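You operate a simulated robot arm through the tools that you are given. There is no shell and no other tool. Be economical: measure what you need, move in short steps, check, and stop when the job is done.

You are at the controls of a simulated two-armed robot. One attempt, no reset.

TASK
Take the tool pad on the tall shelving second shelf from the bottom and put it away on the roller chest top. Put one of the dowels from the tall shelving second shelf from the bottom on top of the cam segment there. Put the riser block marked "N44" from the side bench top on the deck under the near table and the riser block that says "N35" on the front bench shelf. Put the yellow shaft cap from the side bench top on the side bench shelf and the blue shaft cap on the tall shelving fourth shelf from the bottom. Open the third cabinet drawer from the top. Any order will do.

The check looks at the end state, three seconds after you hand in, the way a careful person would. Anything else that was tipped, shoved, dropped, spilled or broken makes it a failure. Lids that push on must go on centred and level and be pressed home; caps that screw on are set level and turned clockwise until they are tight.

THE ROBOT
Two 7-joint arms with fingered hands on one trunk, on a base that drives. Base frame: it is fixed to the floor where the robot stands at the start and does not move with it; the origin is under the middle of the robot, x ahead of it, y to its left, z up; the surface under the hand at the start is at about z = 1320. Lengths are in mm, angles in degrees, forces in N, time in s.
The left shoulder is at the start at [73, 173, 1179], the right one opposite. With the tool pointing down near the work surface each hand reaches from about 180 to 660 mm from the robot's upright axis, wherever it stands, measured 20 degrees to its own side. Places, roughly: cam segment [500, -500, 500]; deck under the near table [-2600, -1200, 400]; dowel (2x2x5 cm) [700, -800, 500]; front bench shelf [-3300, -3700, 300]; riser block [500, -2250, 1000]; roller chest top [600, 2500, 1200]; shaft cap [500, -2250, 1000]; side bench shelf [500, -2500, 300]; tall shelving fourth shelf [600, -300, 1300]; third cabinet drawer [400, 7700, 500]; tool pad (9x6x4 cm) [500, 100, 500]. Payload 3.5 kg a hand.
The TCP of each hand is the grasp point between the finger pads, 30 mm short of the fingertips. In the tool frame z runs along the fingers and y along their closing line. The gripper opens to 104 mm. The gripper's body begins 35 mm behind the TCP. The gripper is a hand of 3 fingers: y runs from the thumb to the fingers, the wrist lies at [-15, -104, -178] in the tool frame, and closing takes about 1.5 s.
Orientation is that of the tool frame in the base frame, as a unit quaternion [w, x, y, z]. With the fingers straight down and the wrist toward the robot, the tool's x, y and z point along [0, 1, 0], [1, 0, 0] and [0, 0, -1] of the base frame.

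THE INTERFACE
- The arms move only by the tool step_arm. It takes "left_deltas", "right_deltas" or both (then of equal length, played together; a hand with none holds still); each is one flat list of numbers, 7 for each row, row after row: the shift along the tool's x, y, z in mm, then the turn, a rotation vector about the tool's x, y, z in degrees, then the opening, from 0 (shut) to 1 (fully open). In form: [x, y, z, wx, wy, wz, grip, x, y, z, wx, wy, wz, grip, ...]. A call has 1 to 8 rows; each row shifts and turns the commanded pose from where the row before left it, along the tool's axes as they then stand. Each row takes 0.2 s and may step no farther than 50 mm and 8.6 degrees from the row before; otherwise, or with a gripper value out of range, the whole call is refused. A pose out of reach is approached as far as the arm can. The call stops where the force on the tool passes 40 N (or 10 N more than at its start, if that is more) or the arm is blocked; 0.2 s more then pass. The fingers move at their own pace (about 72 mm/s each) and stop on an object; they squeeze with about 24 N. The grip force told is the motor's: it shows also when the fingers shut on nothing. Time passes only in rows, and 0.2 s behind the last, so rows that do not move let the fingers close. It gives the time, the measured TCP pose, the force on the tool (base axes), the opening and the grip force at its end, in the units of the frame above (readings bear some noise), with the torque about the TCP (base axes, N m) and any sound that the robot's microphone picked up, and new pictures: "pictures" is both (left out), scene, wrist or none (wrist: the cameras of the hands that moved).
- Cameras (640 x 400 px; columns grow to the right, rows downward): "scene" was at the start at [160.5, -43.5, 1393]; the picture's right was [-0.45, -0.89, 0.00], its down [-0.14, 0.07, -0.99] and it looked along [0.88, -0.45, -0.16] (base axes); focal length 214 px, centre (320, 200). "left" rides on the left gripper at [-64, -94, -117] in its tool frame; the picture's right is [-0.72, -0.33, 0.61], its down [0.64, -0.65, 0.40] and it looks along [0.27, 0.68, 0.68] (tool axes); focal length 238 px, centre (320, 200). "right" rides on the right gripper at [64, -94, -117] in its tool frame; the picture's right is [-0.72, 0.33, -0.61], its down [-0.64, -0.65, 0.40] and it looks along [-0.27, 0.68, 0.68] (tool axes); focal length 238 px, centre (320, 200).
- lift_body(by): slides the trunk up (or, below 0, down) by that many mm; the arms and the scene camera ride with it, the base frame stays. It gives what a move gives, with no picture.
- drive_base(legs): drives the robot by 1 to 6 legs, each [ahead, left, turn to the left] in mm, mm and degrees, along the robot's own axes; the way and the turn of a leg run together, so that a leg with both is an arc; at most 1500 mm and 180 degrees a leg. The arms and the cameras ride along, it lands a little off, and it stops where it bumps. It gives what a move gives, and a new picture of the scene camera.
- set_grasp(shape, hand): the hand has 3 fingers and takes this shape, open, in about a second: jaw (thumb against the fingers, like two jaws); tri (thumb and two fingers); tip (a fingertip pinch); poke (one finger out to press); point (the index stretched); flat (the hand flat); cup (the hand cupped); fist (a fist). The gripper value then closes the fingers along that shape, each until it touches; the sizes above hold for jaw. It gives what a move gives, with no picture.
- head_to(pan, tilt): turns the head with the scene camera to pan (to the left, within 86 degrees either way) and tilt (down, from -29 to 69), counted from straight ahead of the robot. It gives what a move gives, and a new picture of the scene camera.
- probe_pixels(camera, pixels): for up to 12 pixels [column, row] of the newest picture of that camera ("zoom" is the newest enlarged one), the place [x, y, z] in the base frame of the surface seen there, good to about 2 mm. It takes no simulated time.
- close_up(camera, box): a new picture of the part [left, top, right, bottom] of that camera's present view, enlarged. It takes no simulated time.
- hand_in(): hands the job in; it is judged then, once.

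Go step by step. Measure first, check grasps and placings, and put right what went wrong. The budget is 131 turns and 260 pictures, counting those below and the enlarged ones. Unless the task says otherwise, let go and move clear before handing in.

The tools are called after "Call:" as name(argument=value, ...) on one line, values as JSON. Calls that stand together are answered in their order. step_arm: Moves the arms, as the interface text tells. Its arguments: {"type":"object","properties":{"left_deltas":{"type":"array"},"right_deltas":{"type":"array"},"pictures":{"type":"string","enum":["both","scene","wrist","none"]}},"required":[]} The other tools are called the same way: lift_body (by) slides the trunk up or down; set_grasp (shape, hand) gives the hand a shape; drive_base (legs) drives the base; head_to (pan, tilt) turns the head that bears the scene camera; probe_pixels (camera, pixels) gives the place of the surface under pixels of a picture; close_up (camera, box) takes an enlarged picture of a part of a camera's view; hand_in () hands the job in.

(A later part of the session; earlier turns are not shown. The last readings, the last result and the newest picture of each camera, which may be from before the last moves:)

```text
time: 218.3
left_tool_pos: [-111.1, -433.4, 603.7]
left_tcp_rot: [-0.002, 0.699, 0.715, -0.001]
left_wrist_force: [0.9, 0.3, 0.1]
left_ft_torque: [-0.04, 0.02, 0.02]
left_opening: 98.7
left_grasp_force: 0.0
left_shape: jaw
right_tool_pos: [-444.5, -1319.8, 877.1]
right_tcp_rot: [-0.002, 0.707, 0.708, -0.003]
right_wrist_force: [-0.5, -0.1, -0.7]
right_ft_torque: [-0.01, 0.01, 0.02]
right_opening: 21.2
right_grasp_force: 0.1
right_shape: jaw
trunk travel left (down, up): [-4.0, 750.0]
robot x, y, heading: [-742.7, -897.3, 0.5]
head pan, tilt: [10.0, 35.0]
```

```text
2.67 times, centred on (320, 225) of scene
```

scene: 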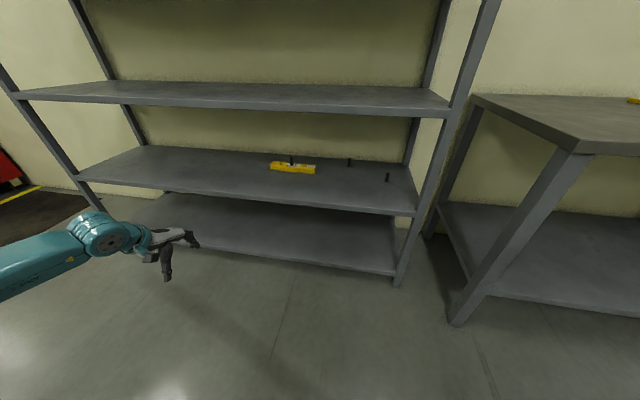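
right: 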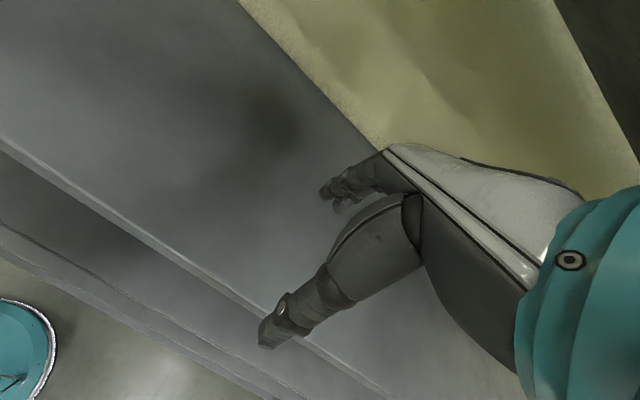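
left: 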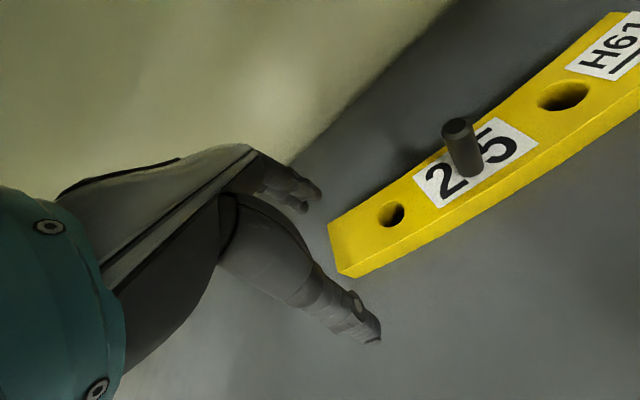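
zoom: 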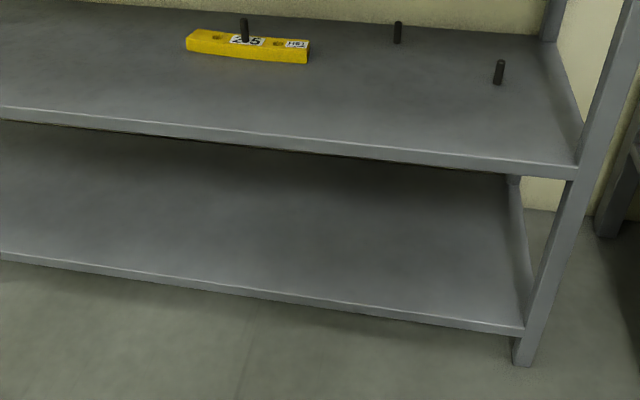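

The dowel stands upright on the cam and the other two are untouched. I move on to the side bench and raise the trunk.

Call:
lift_body(by=400)

Call:
drive_base(legs=[[0, -1350, -0.5]])

Call:
head_to(pan=0, tilt=25)

Call:
close_up(camera="scene", box=[140, 60, 540, 310])

```text
time: 222.1
left_tool_pos: [-114.9, -434.3, 1046.9]
left_tcp_rot: [0.022, 0.697, 0.716, 0.026]
left_wrist_force: [0.3, 0.0, -0.1]
left_ft_torque: [0.0, 0.0, -0.03]
left_opening: 98.8
left_grasp_force: 0.1
left_shape: jaw
right_tool_pos: [-444.3, -1318.9, 1275.5]
right_tcp_rot: [-0.001, 0.707, 0.708, -0.003]
right_wrist_force: [0.4, 0.5, 0.6]
right_ft_torque: [0.01, 0.0, -0.01]
right_opening: 21.0
right_grasp_force: 0.1
right_shape: jaw
trunk travel left (down, up): [-404.0, 350.0]
robot x, y, heading: [-739.8, -902.6, 0.4]
head pan, tilt: [10.0, 35.0]
```

```text
time: 228.8
left_tool_pos: [-110.8, -1771.3, 1047.0]
left_tcp_rot: [0.023, 0.705, 0.709, 0.025]
left_wrist_force: [0.0, 1.0, 0.0]
left_ft_torque: [0.01, 0.02, -0.05]
left_opening: 98.6
left_grasp_force: 0.1
left_shape: jaw
right_tool_pos: [-456.7, -2650.6, 1277.4]
right_tcp_rot: [-0.002, 0.714, 0.7, -0.003]
right_wrist_force: [0.0, 0.2, 0.3]
right_ft_torque: [0.01, 0.02, -0.01]
right_opening: 20.9
right_grasp_force: 0.0
right_shape: jaw
trunk travel left (down, up): [-404.0, 350.0]
robot x, y, heading: [-745.0, -2224.8, -0.8]
head pan, tilt: [10.0, 35.0]
```

scene: 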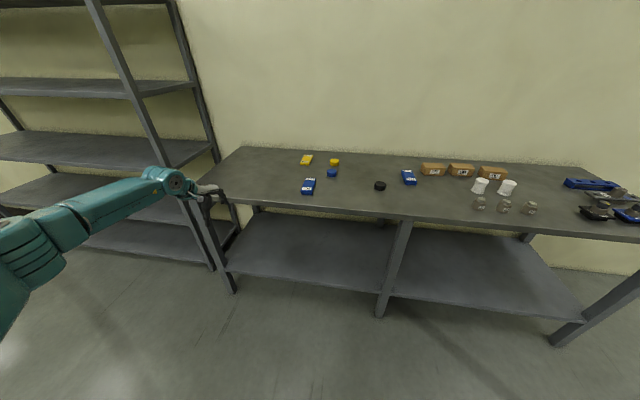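

```text
time: 229.5
left_tool_pos: [-110.8, -1770.4, 1047.5]
left_tcp_rot: [0.023, 0.704, 0.709, 0.026]
left_wrist_force: [-0.2, 0.6, 0.5]
left_ft_torque: [-0.01, 0.0, 0.02]
left_opening: 98.7
left_grasp_force: 0.1
left_shape: jaw
right_tool_pos: [-457.7, -2650.3, 1276.6]
right_tcp_rot: [-0.002, 0.714, 0.7, -0.003]
right_wrist_force: [0.3, 0.2, -0.5]
right_ft_torque: [0.02, -0.01, -0.02]
right_opening: 21.1
right_grasp_force: 0.1
right_shape: jaw
trunk travel left (down, up): [-404.0, 350.0]
robot x, y, heading: [-747.2, -2220.9, -0.6]
head pan, tilt: [0.0, 25.0]
```

scene: 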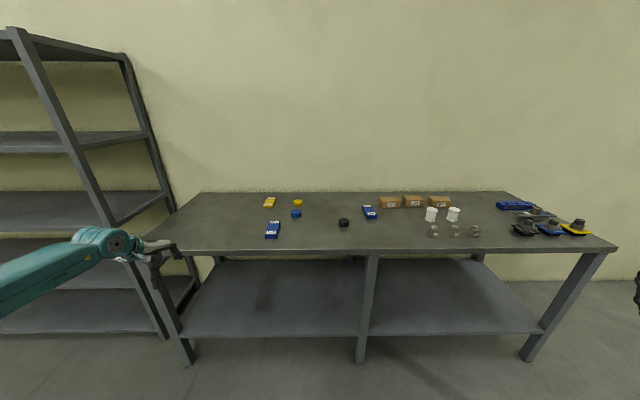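

```text
1.60 times, centred on (340, 185) of scene
```

zoom: 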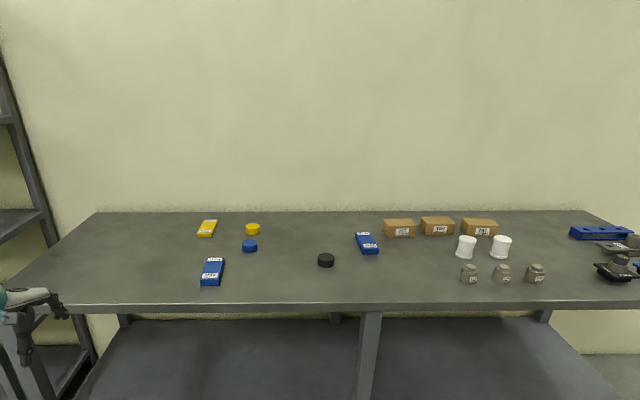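

I see the caps (yellow, blue, black) and three marked blocks. I enlarge further to read the markings.

Call:
close_up(camera="scene", box=[250, 185, 390, 245])

Call:
probe_pixels(camera="scene", pixels=[[266, 202], [272, 202], [269, 203], [298, 203], [296, 213], [343, 222], [273, 230], [268, 235], [277, 235], [369, 212], [282, 248], [300, 300]])

```text
4.57 times, centred on (320, 215) of scene
```

zoom: 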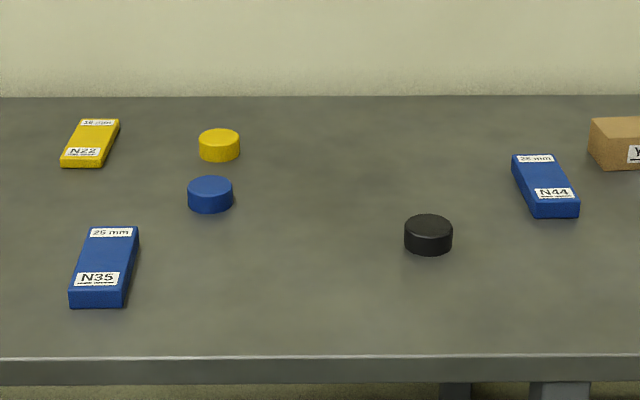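

```text
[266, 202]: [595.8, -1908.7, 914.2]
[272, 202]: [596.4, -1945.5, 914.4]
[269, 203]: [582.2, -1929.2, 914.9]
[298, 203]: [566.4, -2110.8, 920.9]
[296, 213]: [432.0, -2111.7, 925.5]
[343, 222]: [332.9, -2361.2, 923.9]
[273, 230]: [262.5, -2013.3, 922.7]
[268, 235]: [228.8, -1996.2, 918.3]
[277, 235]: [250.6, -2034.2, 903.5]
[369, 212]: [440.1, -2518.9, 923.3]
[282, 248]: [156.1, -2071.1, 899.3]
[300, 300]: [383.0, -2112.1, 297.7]
```

N35 is near (262,-2012), N44 near (440,-2519), the blue cap near (440,-2112) and the yellow cap near (567,-2111). I bring the left hand in line for the yellow cap and approach the bench.

Call:
step_arm(left_deltas=[-45, 0, -10, 4, 0, 0, 1, -45, 0, -10, 0, 0, 0, 1, -45, 0, -5, 0, 0, 0, 1, -45, 0, -5, 0, 0, 0, 1, -44, 0, 0, 0, 0, 0, 1], pictures="none")

Call:
lift_body(by=-90)

Call:
drive_base(legs=[[500, -116, 0.6]])

Call:
head_to(pan=10, tilt=50)

```text
time: 230.7
left_tool_pos: [-108.3, -1998.0, 1076.2]
left_tcp_rot: [0.0, 0.705, 0.709, 0.001]
left_wrist_force: [-0.1, 0.0, 0.2]
left_ft_torque: [0.0, 0.0, 0.01]
left_opening: 103.7
left_grasp_force: 0.1
left_shape: jaw
right_tool_pos: [-456.3, -2650.7, 1276.5]
right_tcp_rot: [-0.002, 0.714, 0.7, -0.002]
right_wrist_force: [0.6, -0.1, 0.8]
right_ft_torque: [0.03, -0.01, 0.03]
right_opening: 21.1
right_grasp_force: 0.0
right_shape: jaw
trunk travel left (down, up): [-404.0, 350.0]
robot x, y, heading: [-745.2, -2227.7, -0.9]
head pan, tilt: [0.0, 25.0]
```

```text
time: 231.9
left_tool_pos: [-110.2, -1996.1, 988.2]
left_tcp_rot: [-0.001, 0.706, 0.709, 0.0]
left_wrist_force: [-0.7, -0.4, 0.3]
left_ft_torque: [0.01, -0.02, 0.02]
left_opening: 103.4
left_grasp_force: 0.0
left_shape: jaw
right_tool_pos: [-456.8, -2649.4, 1186.9]
right_tcp_rot: [-0.001, 0.713, 0.701, -0.003]
right_wrist_force: [0.5, 0.6, -0.5]
right_ft_torque: [-0.02, 0.02, -0.01]
right_opening: 21.0
right_grasp_force: 0.1
right_shape: jaw
trunk travel left (down, up): [-314.0, 440.0]
robot x, y, heading: [-753.1, -2224.6, -0.4]
head pan, tilt: [0.0, 25.0]
```

```text
time: 235.0
left_tool_pos: [400.6, -2117.2, 986.2]
left_tcp_rot: [-0.001, 0.704, 0.711, -0.001]
left_wrist_force: [0.5, -0.2, 0.1]
left_ft_torque: [0.03, 0.02, -0.01]
left_opening: 103.5
left_grasp_force: 0.0
left_shape: jaw
right_tool_pos: [57.8, -2772.9, 1187.0]
right_tcp_rot: [-0.002, 0.712, 0.702, -0.002]
right_wrist_force: [0.9, 0.0, 0.6]
right_ft_torque: [0.01, -0.02, 0.0]
right_opening: 21.1
right_grasp_force: 0.1
right_shape: jaw
trunk travel left (down, up): [-314.0, 440.0]
robot x, y, heading: [-236.3, -2345.6, -0.6]
head pan, tilt: [0.0, 25.0]
```

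scene: 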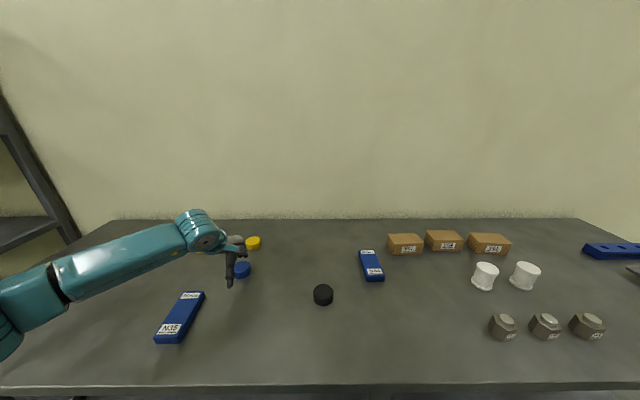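

```text
time: 235.9
left_tool_pos: [398.8, -2116.2, 985.6]
left_tcp_rot: [-0.001, 0.704, 0.711, 0.0]
left_wrist_force: [0.1, 0.7, -0.3]
left_ft_torque: [-0.02, 0.01, 0.02]
left_opening: 103.6
left_grasp_force: 0.0
left_shape: jaw
right_tool_pos: [57.3, -2773.0, 1187.5]
right_tcp_rot: [-0.002, 0.712, 0.702, -0.003]
right_wrist_force: [-0.2, 0.6, -0.4]
right_ft_torque: [0.0, 0.02, -0.02]
right_opening: 21.0
right_grasp_force: 0.0
right_shape: jaw
trunk travel left (down, up): [-314.0, 440.0]
robot x, y, heading: [-240.2, -2352.1, -0.6]
head pan, tilt: [10.0, 50.0]
```

scene: 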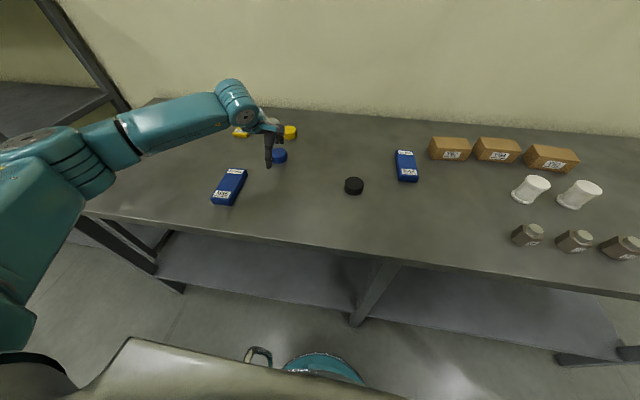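

I probe caps, blocks, the bench and shelf edges, and the robot base seen at (320,365).

Call:
probe_pixels(camera="scene", pixels=[[290, 130], [290, 127], [280, 154], [280, 159], [300, 240], [300, 250], [320, 360], [300, 300], [330, 355], [240, 300], [255, 355], [405, 160]])

Call:
close_up(camera="scene", box=[190, 110, 330, 210])

```text
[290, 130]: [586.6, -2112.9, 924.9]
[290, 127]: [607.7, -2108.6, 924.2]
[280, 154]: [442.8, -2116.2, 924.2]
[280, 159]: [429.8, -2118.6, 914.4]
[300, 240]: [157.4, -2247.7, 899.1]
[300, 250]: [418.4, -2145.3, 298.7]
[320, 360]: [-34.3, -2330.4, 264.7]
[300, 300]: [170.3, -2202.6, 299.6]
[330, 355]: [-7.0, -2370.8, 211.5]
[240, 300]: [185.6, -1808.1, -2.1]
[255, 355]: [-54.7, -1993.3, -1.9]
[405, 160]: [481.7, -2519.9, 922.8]
```

```text
4.00 times, centred on (260, 160) of scene
```

zoom: 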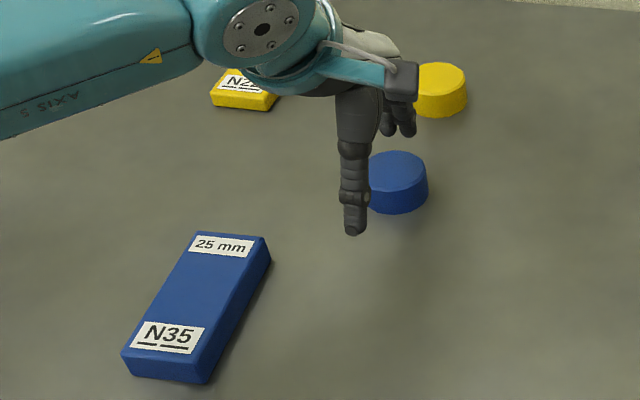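

The base front stands at about 235 mm ahead of the axis and is lower than the shelf, so I can drive 150 mm more. The yellow cap's centre is near (592,-2111).

Call:
drive_base(legs=[[148, 4, 0.6]])

Call:
close_up(camera="left", box=[0, 0, 640, 400])

```text
time: 237.2
left_tool_pos: [542.8, -2105.1, 986.2]
left_tcp_rot: [-0.001, 0.7, 0.714, 0.001]
left_wrist_force: [0.3, 0.8, 0.2]
left_ft_torque: [-0.01, -0.01, -0.02]
left_opening: 103.7
left_grasp_force: 0.1
left_shape: jaw
right_tool_pos: [208.1, -2766.1, 1186.3]
right_tcp_rot: [-0.001, 0.708, 0.706, -0.003]
right_wrist_force: [-0.2, 0.2, -0.4]
right_ft_torque: [-0.04, 0.02, 0.04]
right_opening: 21.2
right_grasp_force: 0.0
right_shape: jaw
trunk travel left (down, up): [-314.0, 440.0]
robot x, y, heading: [-87.0, -2348.1, 0.3]
head pan, tilt: [10.0, 50.0]
```

scene: 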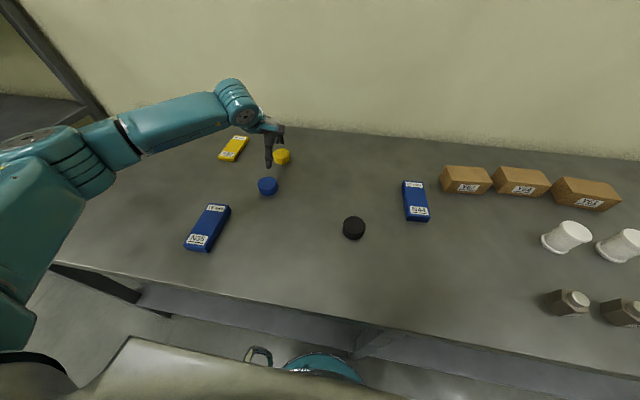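

```text
1.00 times, centred on (320, 200) of left (not enlarged: the box is as wide or as high as the picture)
```

zoom: 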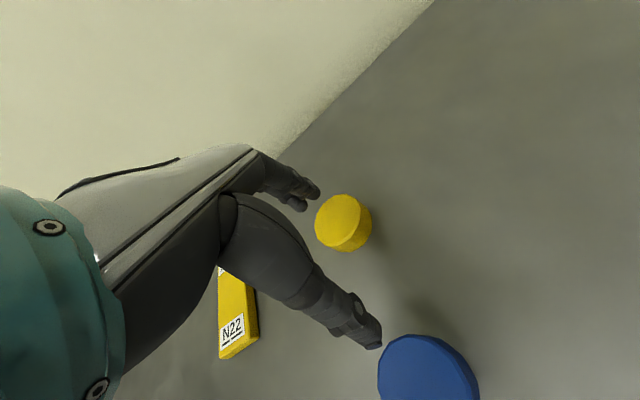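

Call:
probe_pixels(camera="zoom", pixels=[[317, 220], [357, 212], [337, 197], [339, 244], [338, 219], [382, 370], [450, 350], [415, 345], [430, 375], [365, 232], [345, 248]])

```text
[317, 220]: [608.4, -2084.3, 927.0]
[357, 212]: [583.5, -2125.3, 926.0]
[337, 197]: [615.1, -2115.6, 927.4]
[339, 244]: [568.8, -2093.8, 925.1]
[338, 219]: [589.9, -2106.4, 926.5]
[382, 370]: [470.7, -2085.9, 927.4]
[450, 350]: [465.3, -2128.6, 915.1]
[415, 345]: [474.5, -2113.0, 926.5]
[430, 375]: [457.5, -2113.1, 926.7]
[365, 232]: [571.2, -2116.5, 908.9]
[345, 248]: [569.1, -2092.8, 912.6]
```

The yellow cap's centre is (591,-2105), top 926. I move 48 mm ahead, down 52 mm and close.

Call:
step_arm(left_deltas=[-0.5, 24, 0, 0, 0, 0, 1, -0.5, 24, 0, 0, 0, 0, 1, 0, 0, 20, 0, 0, 0, 1, 0, 0, 20, 0, 0, 0, 1, 0, 0, 12, 0, 0, 0, 1], pictures="wrist")

```text
time: 238.4
left_tool_pos: [589.8, -2104.6, 933.1]
left_tcp_rot: [-0.001, 0.7, 0.714, 0.001]
left_wrist_force: [-0.3, 0.1, -0.5]
left_ft_torque: [0.02, 0.0, 0.0]
left_opening: 103.8
left_grasp_force: 0.0
left_shape: jaw
right_tool_pos: [207.7, -2765.1, 1186.7]
right_tcp_rot: [-0.002, 0.708, 0.706, -0.002]
right_wrist_force: [-0.4, 0.0, -0.3]
right_ft_torque: [0.03, 0.01, -0.02]
right_opening: 21.3
right_grasp_force: 0.0
right_shape: jaw
trunk travel left (down, up): [-314.0, 440.0]
robot x, y, heading: [-88.9, -2346.9, 0.3]
head pan, tilt: [10.0, 50.0]
```

left: 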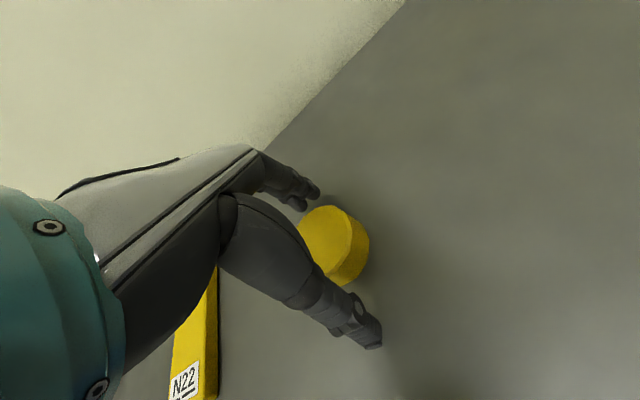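

Well centred. I close and lift 40 mm.

Call:
step_arm(left_deltas=[0, 0, 0, 0, 0, 0, 0, 0, 0, 0, 0, 0, 0, 0, 0, 0, 0, 0, 0, 0, 0, 0, 0, 0, 0, 0, 0, 0, 0, 0, 0, 0, 0, 0, 0, 0, 0, -20, 0, 0, 0, 0, 0, 0, -25, 0, 0, 0, 0], pictures="wrist")

```text
time: 240.1
left_tool_pos: [590.2, -2106.2, 978.1]
left_tcp_rot: [-0.001, 0.7, 0.714, 0.0]
left_wrist_force: [-0.1, 0.7, -0.1]
left_ft_torque: [0.03, 0.01, 0.0]
left_opening: 47.9
left_grasp_force: 23.5
left_shape: jaw
right_tool_pos: [207.3, -2766.2, 1187.0]
right_tcp_rot: [-0.001, 0.708, 0.706, -0.003]
right_wrist_force: [-0.3, 0.2, -0.3]
right_ft_torque: [0.02, -0.01, 0.0]
right_opening: 20.8
right_grasp_force: 0.0
right_shape: jaw
trunk travel left (down, up): [-314.0, 440.0]
robot x, y, heading: [-87.5, -2345.8, 0.2]
head pan, tilt: [10.0, 50.0]
```

left: 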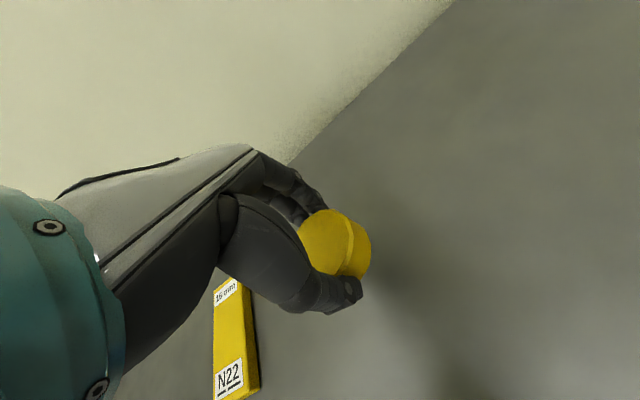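

The yellow cap is held (48 mm). I back off, lower the trunk fully, and test how low the left hand can reach.

Call:
drive_base(legs=[[-550, 0, 0]])

Call:
lift_body(by=-310)

Call:
step_arm(left_deltas=[0, -25, 38, 0, 0, 0, 0, 0, -25, 38, 0, 0, 0, 0, 0, -25, 38, 0, 0, 0, 0, 0, -25, 38, 0, 0, 0, 0, 0, -25, 38, 0, 0, 0, 0, 0, -25, 38, 0, 0, 0, 0, 0, -25, 38, 0, 0, 0, 0, 0, 0, 38, 0, 0, 0, 0], right_deltas=[0, 0, -25, 0, 0, 0, 0.2, 0, 0, -25, 0, 0, 0, 0.2, 0, 0, -25, 0, 0, 0, 0.2, 0, 0, -25, 0, 0, 0, 0.2, 0, 0, -25, 0, 0, 0, 0.2, 0, 0, 0, 0, 0, 0, 0.2, 0, 0, 0, 0, 0, 0, 0.2, 0, 0, 0, 0, 0, 0, 0.2], pictures="scene")

```text
time: 243.2
left_tool_pos: [35.1, -2105.1, 978.6]
left_tcp_rot: [0.0, 0.698, 0.716, 0.0]
left_wrist_force: [0.0, -0.3, -0.8]
left_ft_torque: [-0.05, -0.05, 0.01]
left_opening: 48.0
left_grasp_force: 24.3
left_shape: jaw
right_tool_pos: [-344.4, -2768.0, 1186.9]
right_tcp_rot: [-0.002, 0.706, 0.708, -0.003]
right_wrist_force: [0.4, 0.9, 0.2]
right_ft_torque: [-0.02, -0.01, -0.02]
right_opening: 21.2
right_grasp_force: 0.1
right_shape: jaw
trunk travel left (down, up): [-314.0, 440.0]
robot x, y, heading: [-643.7, -2348.2, 0.7]
head pan, tilt: [10.0, 50.0]
```

scene: 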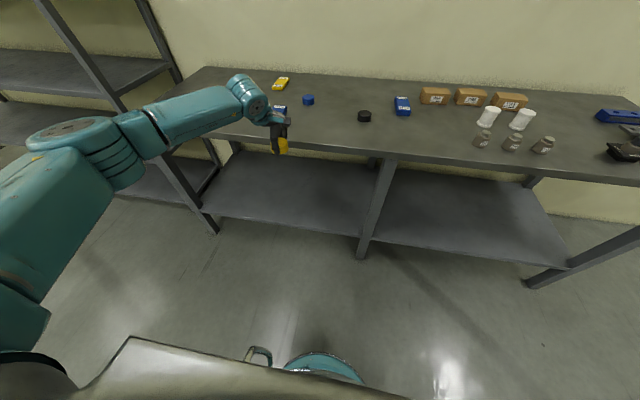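

```text
time: 246.3
left_tool_pos: [35.2, -2105.5, 668.4]
left_tcp_rot: [-0.002, 0.698, 0.716, 0.001]
left_wrist_force: [0.8, 0.3, 0.5]
left_ft_torque: [0.0, -0.01, 0.01]
left_opening: 47.7
left_grasp_force: 24.3
left_shape: jaw
right_tool_pos: [-344.4, -2767.8, 878.3]
right_tcp_rot: [-0.003, 0.706, 0.708, -0.003]
right_wrist_force: [0.5, 0.2, 0.8]
right_ft_torque: [-0.01, 0.0, 0.03]
right_opening: 21.0
right_grasp_force: 0.1
right_shape: jaw
trunk travel left (down, up): [-4.0, 750.0]
robot x, y, heading: [-640.2, -2350.9, 0.6]
head pan, tilt: [10.0, 50.0]
```

```text
time: 248.1
left_tool_pos: [-75.0, -2103.3, 489.0]
left_tcp_rot: [-0.002, 0.698, 0.716, -0.002]
left_wrist_force: [0.4, -0.7, -0.4]
left_ft_torque: [0.01, 0.0, 0.0]
left_opening: 47.7
left_grasp_force: 23.3
left_shape: jaw
left hand out of reach, approached as far as the arm can: row 5, 6, 7, 8
right_tool_pos: [-343.4, -2768.1, 1001.4]
right_tcp_rot: [-0.002, 0.706, 0.708, -0.002]
right_wrist_force: [-0.3, -0.9, 0.3]
right_ft_torque: [0.02, 0.01, -0.02]
right_opening: 21.1
right_grasp_force: 0.0
right_shape: jaw
trunk travel left (down, up): [-4.0, 750.0]
robot x, y, heading: [-645.2, -2349.9, 0.4]
head pan, tilt: [10.0, 50.0]
```

scene: 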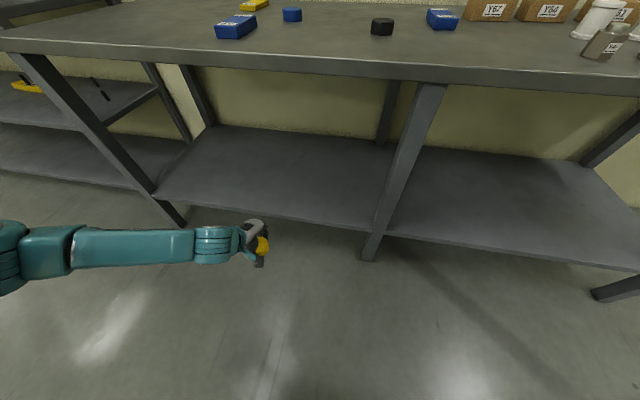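

The hand stops at z≈489. I probe the arm to understand the posture.

Call:
head_to(pan=45, tilt=40)

```text
time: 249.1
left_tool_pos: [-74.8, -2103.5, 489.7]
left_tcp_rot: [-0.004, 0.698, 0.716, -0.003]
left_wrist_force: [0.9, 0.0, 0.0]
left_ft_torque: [0.03, 0.01, 0.01]
left_opening: 47.8
left_grasp_force: 23.6
left_shape: jaw
right_tool_pos: [-344.8, -2767.8, 1001.6]
right_tcp_rot: [-0.002, 0.707, 0.708, -0.002]
right_wrist_force: [0.3, 0.3, 0.1]
right_ft_torque: [0.01, -0.04, -0.03]
right_opening: 21.2
right_grasp_force: 0.0
right_shape: jaw
trunk travel left (down, up): [-4.0, 750.0]
robot x, y, heading: [-643.3, -2350.3, 0.4]
head pan, tilt: [45.0, 40.0]
```

scene: 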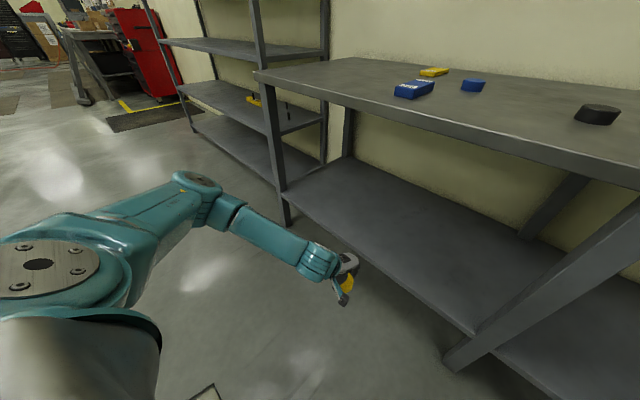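

Call:
probe_pixels(camera="scene", pixels=[[195, 178], [215, 190], [270, 230], [320, 260], [140, 210], [100, 230], [40, 265], [345, 285]])

```text
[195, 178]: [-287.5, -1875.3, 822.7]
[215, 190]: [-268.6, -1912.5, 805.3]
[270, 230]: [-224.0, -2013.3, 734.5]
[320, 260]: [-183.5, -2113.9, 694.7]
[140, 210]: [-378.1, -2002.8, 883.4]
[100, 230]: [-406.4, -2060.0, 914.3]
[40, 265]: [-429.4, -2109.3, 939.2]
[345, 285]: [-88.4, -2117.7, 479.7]
```

I try a hand position further out and back, then down.

Call:
step_arm(left_deltas=[34, -34, 0, 0, 0, 0, 0, 34, -34, 0, 0, 0, 0, 0, 34, -34, 0, 0, 0, 0, 0, 34, -34, 0, 0, 0, 0, 0, 0, 0, 40, 0, 0, 0, 0, 0, 0, 40, 0, 0, 0, 0, 0, 0, 40, 0, 0, 0, 0, 0, 0, 40, 0, 0, 0, 0], pictures="scene")

```text
time: 250.9
left_tool_pos: [-145.7, -2029.8, 452.8]
left_tcp_rot: [-0.001, 0.699, 0.715, -0.001]
left_wrist_force: [0.0, 0.3, 0.8]
left_ft_torque: [-0.02, -0.01, -0.01]
left_opening: 47.3
left_grasp_force: 23.9
left_shape: jaw
left hand out of reach, approached as far as the arm can: row 1, 2, 3, 5, 6, 7, 8
right_tool_pos: [-344.7, -2767.3, 1001.9]
right_tcp_rot: [-0.002, 0.706, 0.708, -0.003]
right_wrist_force: [0.6, 0.2, 0.7]
right_ft_torque: [0.01, 0.01, 0.0]
right_opening: 21.1
right_grasp_force: 0.0
right_shape: jaw
trunk travel left (down, up): [-4.0, 750.0]
robot x, y, heading: [-640.5, -2352.4, 0.4]
head pan, tilt: [45.0, 40.0]
```

scene: 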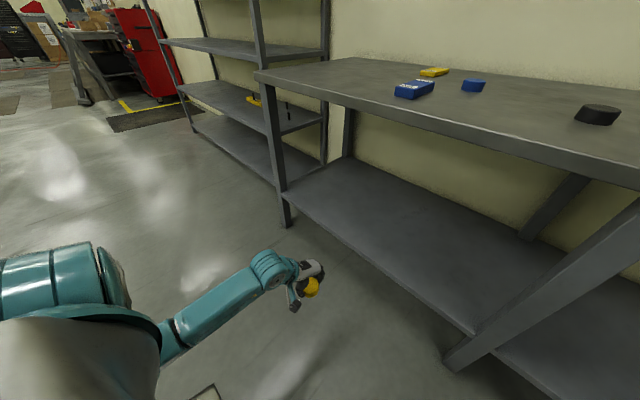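

The elbow has swung down beside the body, a much better posture. I continue down.

Call:
step_arm(left_deltas=[0, 0, 40, 0, 0, 0, 0, 0, 0, 40, 0, 0, 0, 0, 0, 0, 30, 0, 0, 0, 0], pictures="scene")

```text
time: 251.7
left_tool_pos: [-145.5, -2029.1, 453.3]
left_tcp_rot: [-0.001, 0.699, 0.715, -0.001]
left_wrist_force: [0.3, -0.1, -0.2]
left_ft_torque: [0.03, 0.0, 0.0]
left_opening: 47.1
left_grasp_force: 24.4
left_shape: jaw
left hand out of reach, approached as far as the arm can: row 1, 2, 3
right_tool_pos: [-343.2, -2767.0, 1000.9]
right_tcp_rot: [-0.002, 0.706, 0.708, -0.003]
right_wrist_force: [0.1, 1.3, 0.0]
right_ft_torque: [0.01, 0.0, 0.01]
right_opening: 21.4
right_grasp_force: 0.2
right_shape: jaw
trunk travel left (down, up): [-4.0, 750.0]
robot x, y, heading: [-641.1, -2352.2, 0.5]
head pan, tilt: [45.0, 40.0]
```

scene: 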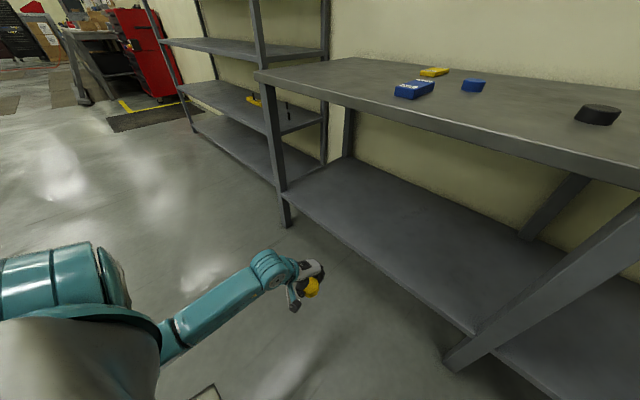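

Call:
probe_pixels(camera="scene", pixels=[[175, 330], [210, 305], [245, 285], [270, 262], [310, 270], [50, 270], [115, 280]])

Call:
step_arm(left_deltas=[0, 0, 0, -8, 0, 0, 0, 0, 0, 0, -8, 0, 0, 0, 0, 0, 0, -8, 0, 0, 0, 0, 0, 40, 0, 0, 0, 0, 0, 0, 40, 0, 0, 0, 0, 0, 0, 40, 0, 0, 0, 0], pictures="scene")

```text
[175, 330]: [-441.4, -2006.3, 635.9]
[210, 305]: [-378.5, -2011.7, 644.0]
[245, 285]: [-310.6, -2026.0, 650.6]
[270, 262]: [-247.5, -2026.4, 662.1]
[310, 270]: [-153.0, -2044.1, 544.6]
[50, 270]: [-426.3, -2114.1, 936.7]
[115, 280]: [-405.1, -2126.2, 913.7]
```

```text
time: 253.1
left_tool_pos: [-117.8, -2030.9, 334.9]
left_tcp_rot: [0.156, 0.694, 0.693, 0.117]
left_wrist_force: [-0.3, -0.3, -0.3]
left_ft_torque: [0.02, -0.02, -0.01]
left_opening: 47.1
left_grasp_force: 23.5
left_shape: jaw
left hand out of reach, approached as far as the arm can: row 1, 2, 3, 4, 5
right_tool_pos: [-344.4, -2767.7, 1000.9]
right_tcp_rot: [-0.002, 0.706, 0.708, -0.003]
right_wrist_force: [1.2, 0.4, -0.5]
right_ft_torque: [0.01, 0.0, 0.03]
right_opening: 21.2
right_grasp_force: 0.1
right_shape: jaw
trunk travel left (down, up): [-4.0, 750.0]
robot x, y, heading: [-641.5, -2349.2, 0.4]
head pan, tilt: [45.0, 40.0]
```

scene: 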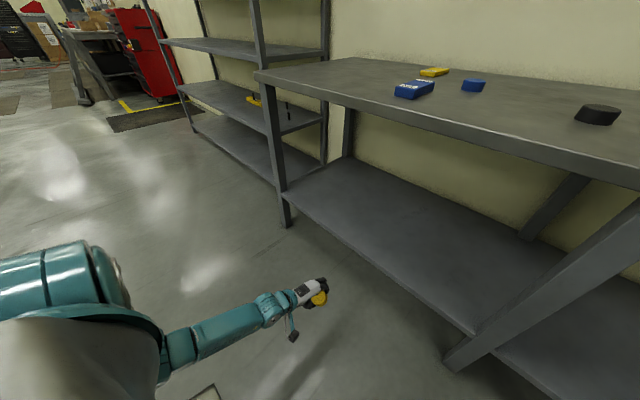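

Now the hand is at z≈335, tilted about 22°. I try to straighten it at this height.

Call:
step_arm(left_deltas=[0, 0, 0, 8, 0, 0, 0, 0, 0, 0, 8, 0, 0, 0, 0, 0, 0, 6, 0, 0, 0], pictures="none")

```text
time: 253.9
left_tool_pos: [-117.6, -2031.9, 337.3]
left_tcp_rot: [0.018, 0.71, 0.704, -0.018]
left_wrist_force: [-0.4, -0.4, 0.1]
left_ft_torque: [-0.03, 0.0, -0.02]
left_opening: 47.1
left_grasp_force: 24.7
left_shape: jaw
right_tool_pos: [-343.6, -2766.7, 1001.8]
right_tcp_rot: [-0.002, 0.707, 0.707, -0.003]
right_wrist_force: [-0.8, -0.2, -0.5]
right_ft_torque: [0.0, 0.0, 0.01]
right_opening: 21.1
right_grasp_force: 0.0
right_shape: jaw
trunk travel left (down, up): [-4.0, 750.0]
robot x, y, heading: [-643.3, -2350.9, 0.6]
head pan, tilt: [45.0, 40.0]
```

Upright again at z≈337. I trim a 3° roll, raise 15 mm, and drive in over the side bench shelf.

Call:
step_arm(left_deltas=[0, 0, -8, 0, 2.9, 0, 0, 0, 0, -8, 0, 0, 0, 0], pictures="none")

Call:
drive_base(legs=[[390, 0, -0.5]])

Call:
close_up(camera="left", box=[0, 0, 640, 400])

```text
time: 254.5
left_tool_pos: [-118.6, -2030.9, 353.3]
left_tcp_rot: [0.002, 0.71, 0.704, 0.0]
left_wrist_force: [0.2, -0.3, -0.8]
left_ft_torque: [-0.02, 0.0, 0.02]
left_opening: 47.0
left_grasp_force: 23.7
left_shape: jaw
right_tool_pos: [-342.8, -2767.2, 1001.0]
right_tcp_rot: [-0.002, 0.707, 0.707, -0.003]
right_wrist_force: [-0.1, -0.2, -0.2]
right_ft_torque: [0.0, 0.02, -0.01]
right_opening: 21.0
right_grasp_force: 0.1
right_shape: jaw
trunk travel left (down, up): [-4.0, 750.0]
robot x, y, heading: [-644.8, -2348.8, 0.5]
head pan, tilt: [45.0, 40.0]
```

```text
time: 257.0
left_tool_pos: [275.9, -2035.9, 351.8]
left_tcp_rot: [0.002, 0.715, 0.699, 0.0]
left_wrist_force: [0.3, -0.3, -0.1]
left_ft_torque: [0.01, -0.01, -0.02]
left_opening: 46.9
left_grasp_force: 24.0
left_shape: jaw
right_tool_pos: [42.2, -2770.5, 1001.1]
right_tcp_rot: [-0.003, 0.711, 0.704, -0.003]
right_wrist_force: [0.5, 0.3, -0.7]
right_ft_torque: [-0.02, 0.03, 0.03]
right_opening: 21.0
right_grasp_force: 0.1
right_shape: jaw
trunk travel left (down, up): [-4.0, 750.0]
robot x, y, heading: [-250.2, -2352.1, -0.5]
head pan, tilt: [45.0, 40.0]
```

scene: 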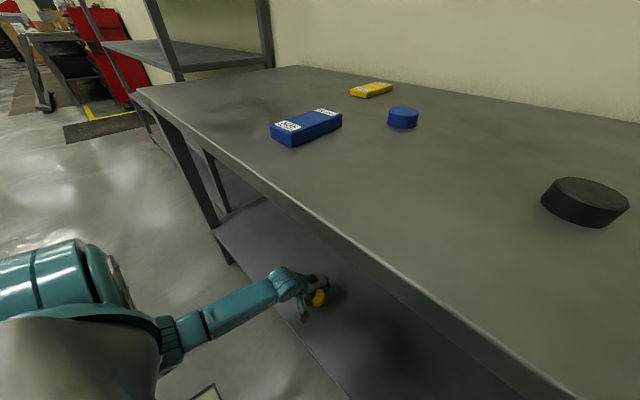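

```text
1.00 times, centred on (320, 200) of left (not enlarged: the box is as wide or as high as the picture)
```

zoom: 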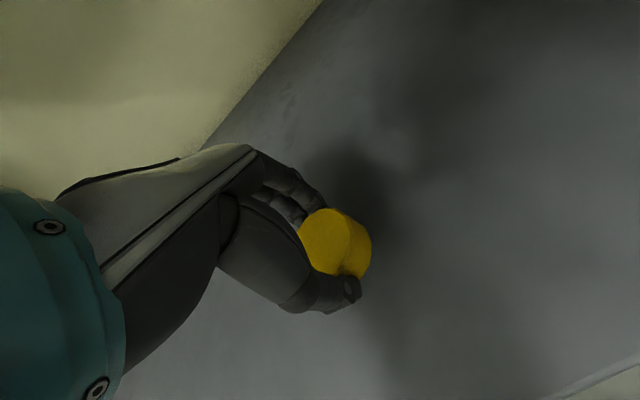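

The cap is over the shelf, about 110 mm in from its edge. I lower to contact.

Call:
step_arm(left_deltas=[0, 0, 12, 0, 0, 0, 0, 0, 0, 3, 0, 0, 0, 0, 0, 0, 2, 0, 0, 0, 0, 0, 0, 1.5, 0, 0, 0, 0], pictures="none")

```text
time: 258.0
left_tool_pos: [277.5, -2036.8, 333.2]
left_tcp_rot: [0.003, 0.715, 0.699, -0.001]
left_wrist_force: [-0.5, 0.5, -0.2]
left_ft_torque: [-0.01, 0.0, 0.02]
left_opening: 47.0
left_grasp_force: 24.1
left_shape: jaw
right_tool_pos: [43.1, -2770.5, 1002.3]
right_tcp_rot: [-0.002, 0.711, 0.703, -0.003]
right_wrist_force: [0.6, -0.3, -0.1]
right_ft_torque: [0.03, -0.03, 0.02]
right_opening: 21.3
right_grasp_force: 0.1
right_shape: jaw
trunk travel left (down, up): [-4.0, 750.0]
robot x, y, heading: [-252.4, -2345.7, -0.3]
head pan, tilt: [45.0, 40.0]
```

Call:
step_arm(left_deltas=[0, 0, 1, 0, 0, 0, 0, 0, 0, 1, 0, 0, 0, 0, 0, 0, 1, 0, 0, 0, 0], pictures="none")

```text
time: 258.8
left_tool_pos: [277.4, -2036.0, 332.5]
left_tcp_rot: [0.004, 0.715, 0.699, 0.0]
left_wrist_force: [-3.6, -0.9, 12.5]
left_ft_torque: [-0.01, 0.2, 0.03]
left_opening: 47.2
left_grasp_force: 23.5
left_shape: jaw
right_tool_pos: [43.1, -2770.7, 1003.1]
right_tcp_rot: [-0.002, 0.71, 0.705, -0.002]
right_wrist_force: [0.5, 1.4, -0.4]
right_ft_torque: [0.02, -0.01, 0.01]
right_opening: 21.1
right_grasp_force: 0.0
right_shape: jaw
trunk travel left (down, up): [-4.0, 750.0]
robot x, y, heading: [-251.6, -2348.6, -0.3]
head pan, tilt: [45.0, 40.0]
```

Contact. I release and rise.

Call:
step_arm(left_deltas=[0, 0, -1, 0, 0, 0, 0.5, 0, 0, 0, 0, 0, 0, 1, 0, 0, 0, 0, 0, 0, 1, 0, 0, 0, 0, 0, 0, 1, 0, 0, -25, 0, 0, 0, 1, 0, 0, -30, 0, 0, 0, 1], pictures="wrist")

Call:
drive_base(legs=[[-450, 0, 0]])

```text
time: 260.2
left_tool_pos: [278.1, -2035.4, 388.4]
left_tcp_rot: [0.002, 0.715, 0.699, -0.001]
left_wrist_force: [-0.1, 0.6, 0.4]
left_ft_torque: [-0.03, -0.01, -0.01]
left_opening: 103.6
left_grasp_force: 0.1
left_shape: jaw
right_tool_pos: [43.4, -2770.4, 1002.1]
right_tcp_rot: [-0.001, 0.711, 0.704, -0.003]
right_wrist_force: [-0.2, 0.0, -0.4]
right_ft_torque: [0.03, 0.0, 0.02]
right_opening: 21.3
right_grasp_force: 0.0
right_shape: jaw
trunk travel left (down, up): [-4.0, 750.0]
robot x, y, heading: [-252.8, -2350.6, -0.1]
head pan, tilt: [45.0, 40.0]
```

left: 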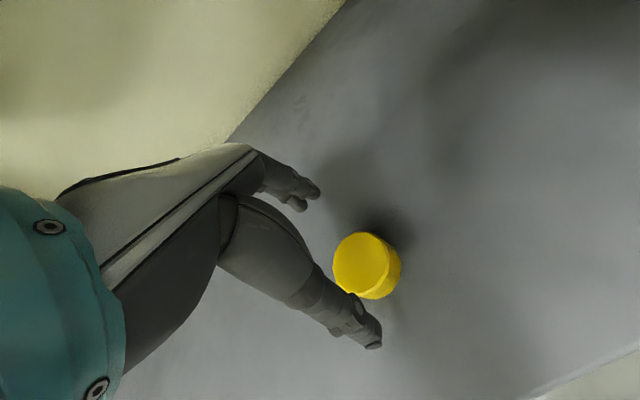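

```text
time: 262.9
left_tool_pos: [-166.8, -2037.4, 387.1]
left_tcp_rot: [0.003, 0.72, 0.694, 0.0]
left_wrist_force: [-0.4, -0.7, 0.4]
left_ft_torque: [-0.04, 0.03, 0.01]
left_opening: 103.5
left_grasp_force: 0.1
left_shape: jaw
right_tool_pos: [-407.2, -2768.7, 1002.8]
right_tcp_rot: [-0.002, 0.715, 0.7, -0.003]
right_wrist_force: [0.5, -0.3, -0.5]
right_ft_torque: [0.02, -0.02, 0.01]
right_opening: 21.4
right_grasp_force: 0.1
right_shape: jaw
trunk travel left (down, up): [-4.0, 750.0]
robot x, y, heading: [-696.6, -2343.4, -1.0]
head pan, tilt: [45.0, 40.0]
```

scene: 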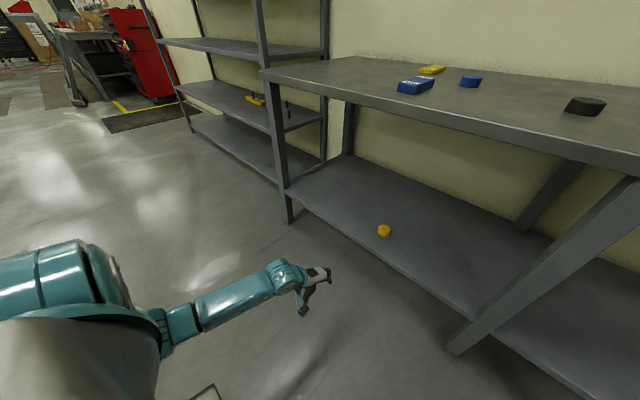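

The yellow cap sits on the side bench shelf. I now raise the trunk and bring both hands to bench height, the left for the blue cap and the right for N44.

Call:
lift_body(by=400)

Call:
step_arm(left_deltas=[0, 0, -13, 0, 0, 0, 1, 0, 0, -13, 0, 0, 0, 1, 0, 0, -13, 0, 0, 0, 1, 0, 0, -13, 0, 0, 0, 1, 0, 0, -13, 0, 0, 0, 1, 0, 0, -13, 0, 0, 0, 1, 0, 0, -13, 0, 0, 0, 1, 0, 0, -13, 0, 0, 0, 1], right_deltas=[20, 15, 26, 0, 0, 0, 1, 20, 15, 26, 0, 0, 0, 1, 20, 15, 26, 0, 0, 0, 1, 20, 15, 26, 0, 0, 0, 1, 20, 15, 26, 0, 0, 0, 1, 20, 15, 26, 0, 0, 0, 1, 20, 15, 26, 0, 0, 0, 1, 20, 15, 26, 0, 0, 0, 1], pictures="none")

Call:
step_arm(left_deltas=[0, 0, -13, 0, 0, 0, 1, 0, 0, -13, 0, 0, 0, 1, 0, 0, -13, 0, 0, 0, 1, 0, 0, -13, 0, 0, 0, 1, 0, 0, -13, 0, 0, 0, 1, 0, 0, -13, 0, 0, 0, 1, 0, 0, -13, 0, 0, 0, 1, 0, 0, -13, 0, 0, 0, 1], right_deltas=[20, 15, 26, 0, 0, 0, 1, 20, 15, 26, 0, 0, 0, 1, 20, 15, 26, 0, 0, 0, 1, 20, 15, 26, 0, 0, 0, 1, 20, 15, 26, 0, 0, 0, 1, 20, 15, 26, 0, 0, 0, 1, 20, 15, 26, 0, 0, 0, 1, 20, 15, 26, 0, 0, 0, 1], pictures="none")

Call:
head_to(pan=0, tilt=45)

```text
time: 266.7
left_tool_pos: [-165.3, -2038.2, 788.6]
left_tcp_rot: [0.002, 0.719, 0.695, -0.001]
left_wrist_force: [-0.6, 0.6, 0.8]
left_ft_torque: [0.04, 0.02, 0.0]
left_opening: 103.6
left_grasp_force: 0.0
left_shape: jaw
right_tool_pos: [-409.0, -2769.3, 1400.7]
right_tcp_rot: [-0.003, 0.714, 0.7, -0.003]
right_wrist_force: [1.4, 0.3, -0.1]
right_ft_torque: [-0.01, 0.01, 0.02]
right_opening: 21.1
right_grasp_force: 0.0
right_shape: jaw
trunk travel left (down, up): [-404.0, 350.0]
robot x, y, heading: [-697.6, -2341.3, -1.1]
head pan, tilt: [45.0, 40.0]
```

```text
time: 268.5
left_tool_pos: [-165.2, -2035.9, 892.8]
left_tcp_rot: [0.002, 0.719, 0.695, -0.001]
left_wrist_force: [-0.2, 0.7, -0.2]
left_ft_torque: [-0.01, 0.02, -0.01]
left_opening: 103.6
left_grasp_force: 0.0
left_shape: jaw
right_tool_pos: [-285.5, -2614.2, 1194.0]
right_tcp_rot: [-0.003, 0.714, 0.7, -0.002]
right_wrist_force: [-0.3, 0.7, 0.1]
right_ft_torque: [-0.02, 0.02, -0.01]
right_opening: 104.1
right_grasp_force: 0.0
right_shape: jaw
trunk travel left (down, up): [-404.0, 350.0]
robot x, y, heading: [-696.2, -2341.9, -0.9]
head pan, tilt: [45.0, 40.0]
```

```text
time: 270.3
left_tool_pos: [-166.9, -2037.2, 995.8]
left_tcp_rot: [0.002, 0.719, 0.695, -0.001]
left_wrist_force: [0.3, -0.1, 0.2]
left_ft_torque: [-0.02, -0.01, -0.01]
left_opening: 103.3
left_grasp_force: 0.1
left_shape: jaw
right_tool_pos: [-202.2, -2519.4, 1043.2]
right_tcp_rot: [-0.003, 0.714, 0.7, -0.002]
right_wrist_force: [-0.1, 0.4, 0.1]
right_ft_torque: [0.0, 0.02, 0.03]
right_opening: 103.6
right_grasp_force: 0.0
right_shape: jaw
right hand out of reach, approached as far as the arm can: row 6, 7, 8
trunk travel left (down, up): [-404.0, 350.0]
robot x, y, heading: [-698.1, -2344.1, -0.7]
head pan, tilt: [45.0, 40.0]
```

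```text
time: 271.4
left_tool_pos: [-166.5, -2037.5, 994.8]
left_tcp_rot: [0.002, 0.719, 0.695, -0.001]
left_wrist_force: [-0.4, 1.1, -0.4]
left_ft_torque: [0.03, -0.02, -0.06]
left_opening: 103.8
left_grasp_force: 0.1
left_shape: jaw
right_tool_pos: [-201.4, -2518.9, 1041.9]
right_tcp_rot: [-0.002, 0.714, 0.7, -0.004]
right_wrist_force: [0.4, -0.1, -0.3]
right_ft_torque: [-0.03, 0.0, -0.02]
right_opening: 103.6
right_grasp_force: 0.1
right_shape: jaw
trunk travel left (down, up): [-404.0, 350.0]
robot x, y, heading: [-694.8, -2342.8, -0.9]
head pan, tilt: [0.0, 45.0]
```

scene: 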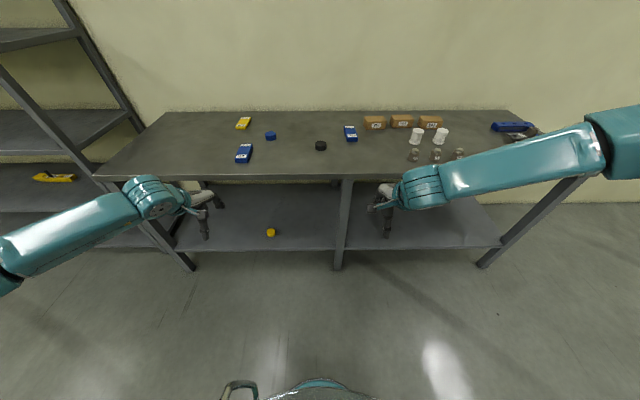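

The right hand is at its low limit for this trunk height, so I will use the trunk for the final descent. I adjust the right hand and drive in.

Call:
step_arm(right_deltas=[38, 20, 0, 0, 0, 0, 1, 38, 20, 0, 0, 0, 0, 1], pictures="none")

Call:
drive_base(legs=[[605, -72, 0.9]])

Call:
close_up(camera="left", box=[0, 0, 640, 400])

Call:
probe_pixels(camera="scene", pixels=[[320, 200]])

Call:
close_up(camera="right", box=[0, 0, 640, 400])

```text
time: 272.0
left_tool_pos: [-167.2, -2037.1, 995.8]
left_tcp_rot: [0.004, 0.719, 0.695, 0.0]
left_wrist_force: [-0.6, 0.2, 0.3]
left_ft_torque: [0.06, -0.05, -0.05]
left_opening: 103.6
left_grasp_force: 0.1
left_shape: jaw
right_tool_pos: [-191.2, -2504.4, 1069.4]
right_tcp_rot: [-0.003, 0.715, 0.699, -0.002]
right_wrist_force: [0.3, 0.7, 0.3]
right_ft_torque: [-0.03, 0.02, 0.01]
right_opening: 104.0
right_grasp_force: 0.0
right_shape: jaw
right hand out of reach, approached as far as the arm can: row 1, 2
trunk travel left (down, up): [-404.0, 350.0]
robot x, y, heading: [-698.9, -2342.4, -0.8]
head pan, tilt: [0.0, 45.0]
```

```text
time: 275.5
left_tool_pos: [435.4, -2103.1, 996.7]
left_tcp_rot: [0.002, 0.713, 0.701, -0.001]
left_wrist_force: [-0.8, -0.1, 0.5]
left_ft_torque: [0.0, -0.01, 0.0]
left_opening: 103.6
left_grasp_force: 0.1
left_shape: jaw
right_tool_pos: [418.1, -2570.1, 1069.6]
right_tcp_rot: [-0.002, 0.709, 0.705, -0.002]
right_wrist_force: [-0.1, 0.5, -0.2]
right_ft_torque: [-0.06, 0.0, 0.04]
right_opening: 103.7
right_grasp_force: 0.1
right_shape: jaw
trunk travel left (down, up): [-404.0, 350.0]
robot x, y, heading: [-88.5, -2423.8, 0.2]
head pan, tilt: [0.0, 45.0]
```

scene: 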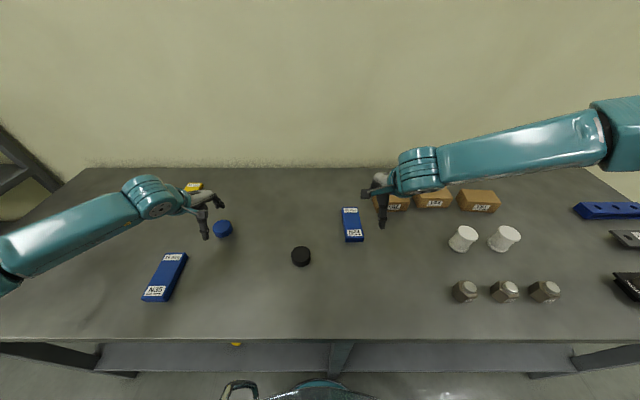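

```text
1.00 times, centred on (320, 200) of left (not enlarged: the box is as wide or as high as the picture)
```

zoom: 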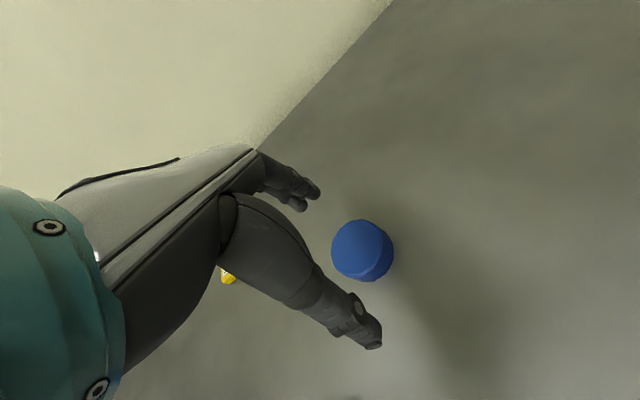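

```text
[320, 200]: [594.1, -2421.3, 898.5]
```

```text
1.00 times, centred on (320, 200) of right (not enlarged: the box is as wide or as high as the picture)
```

zoom: 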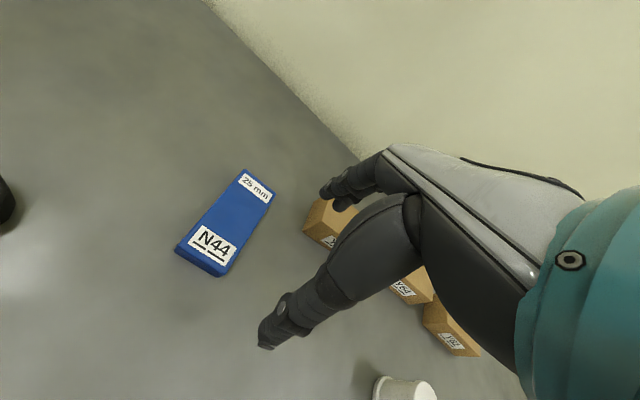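

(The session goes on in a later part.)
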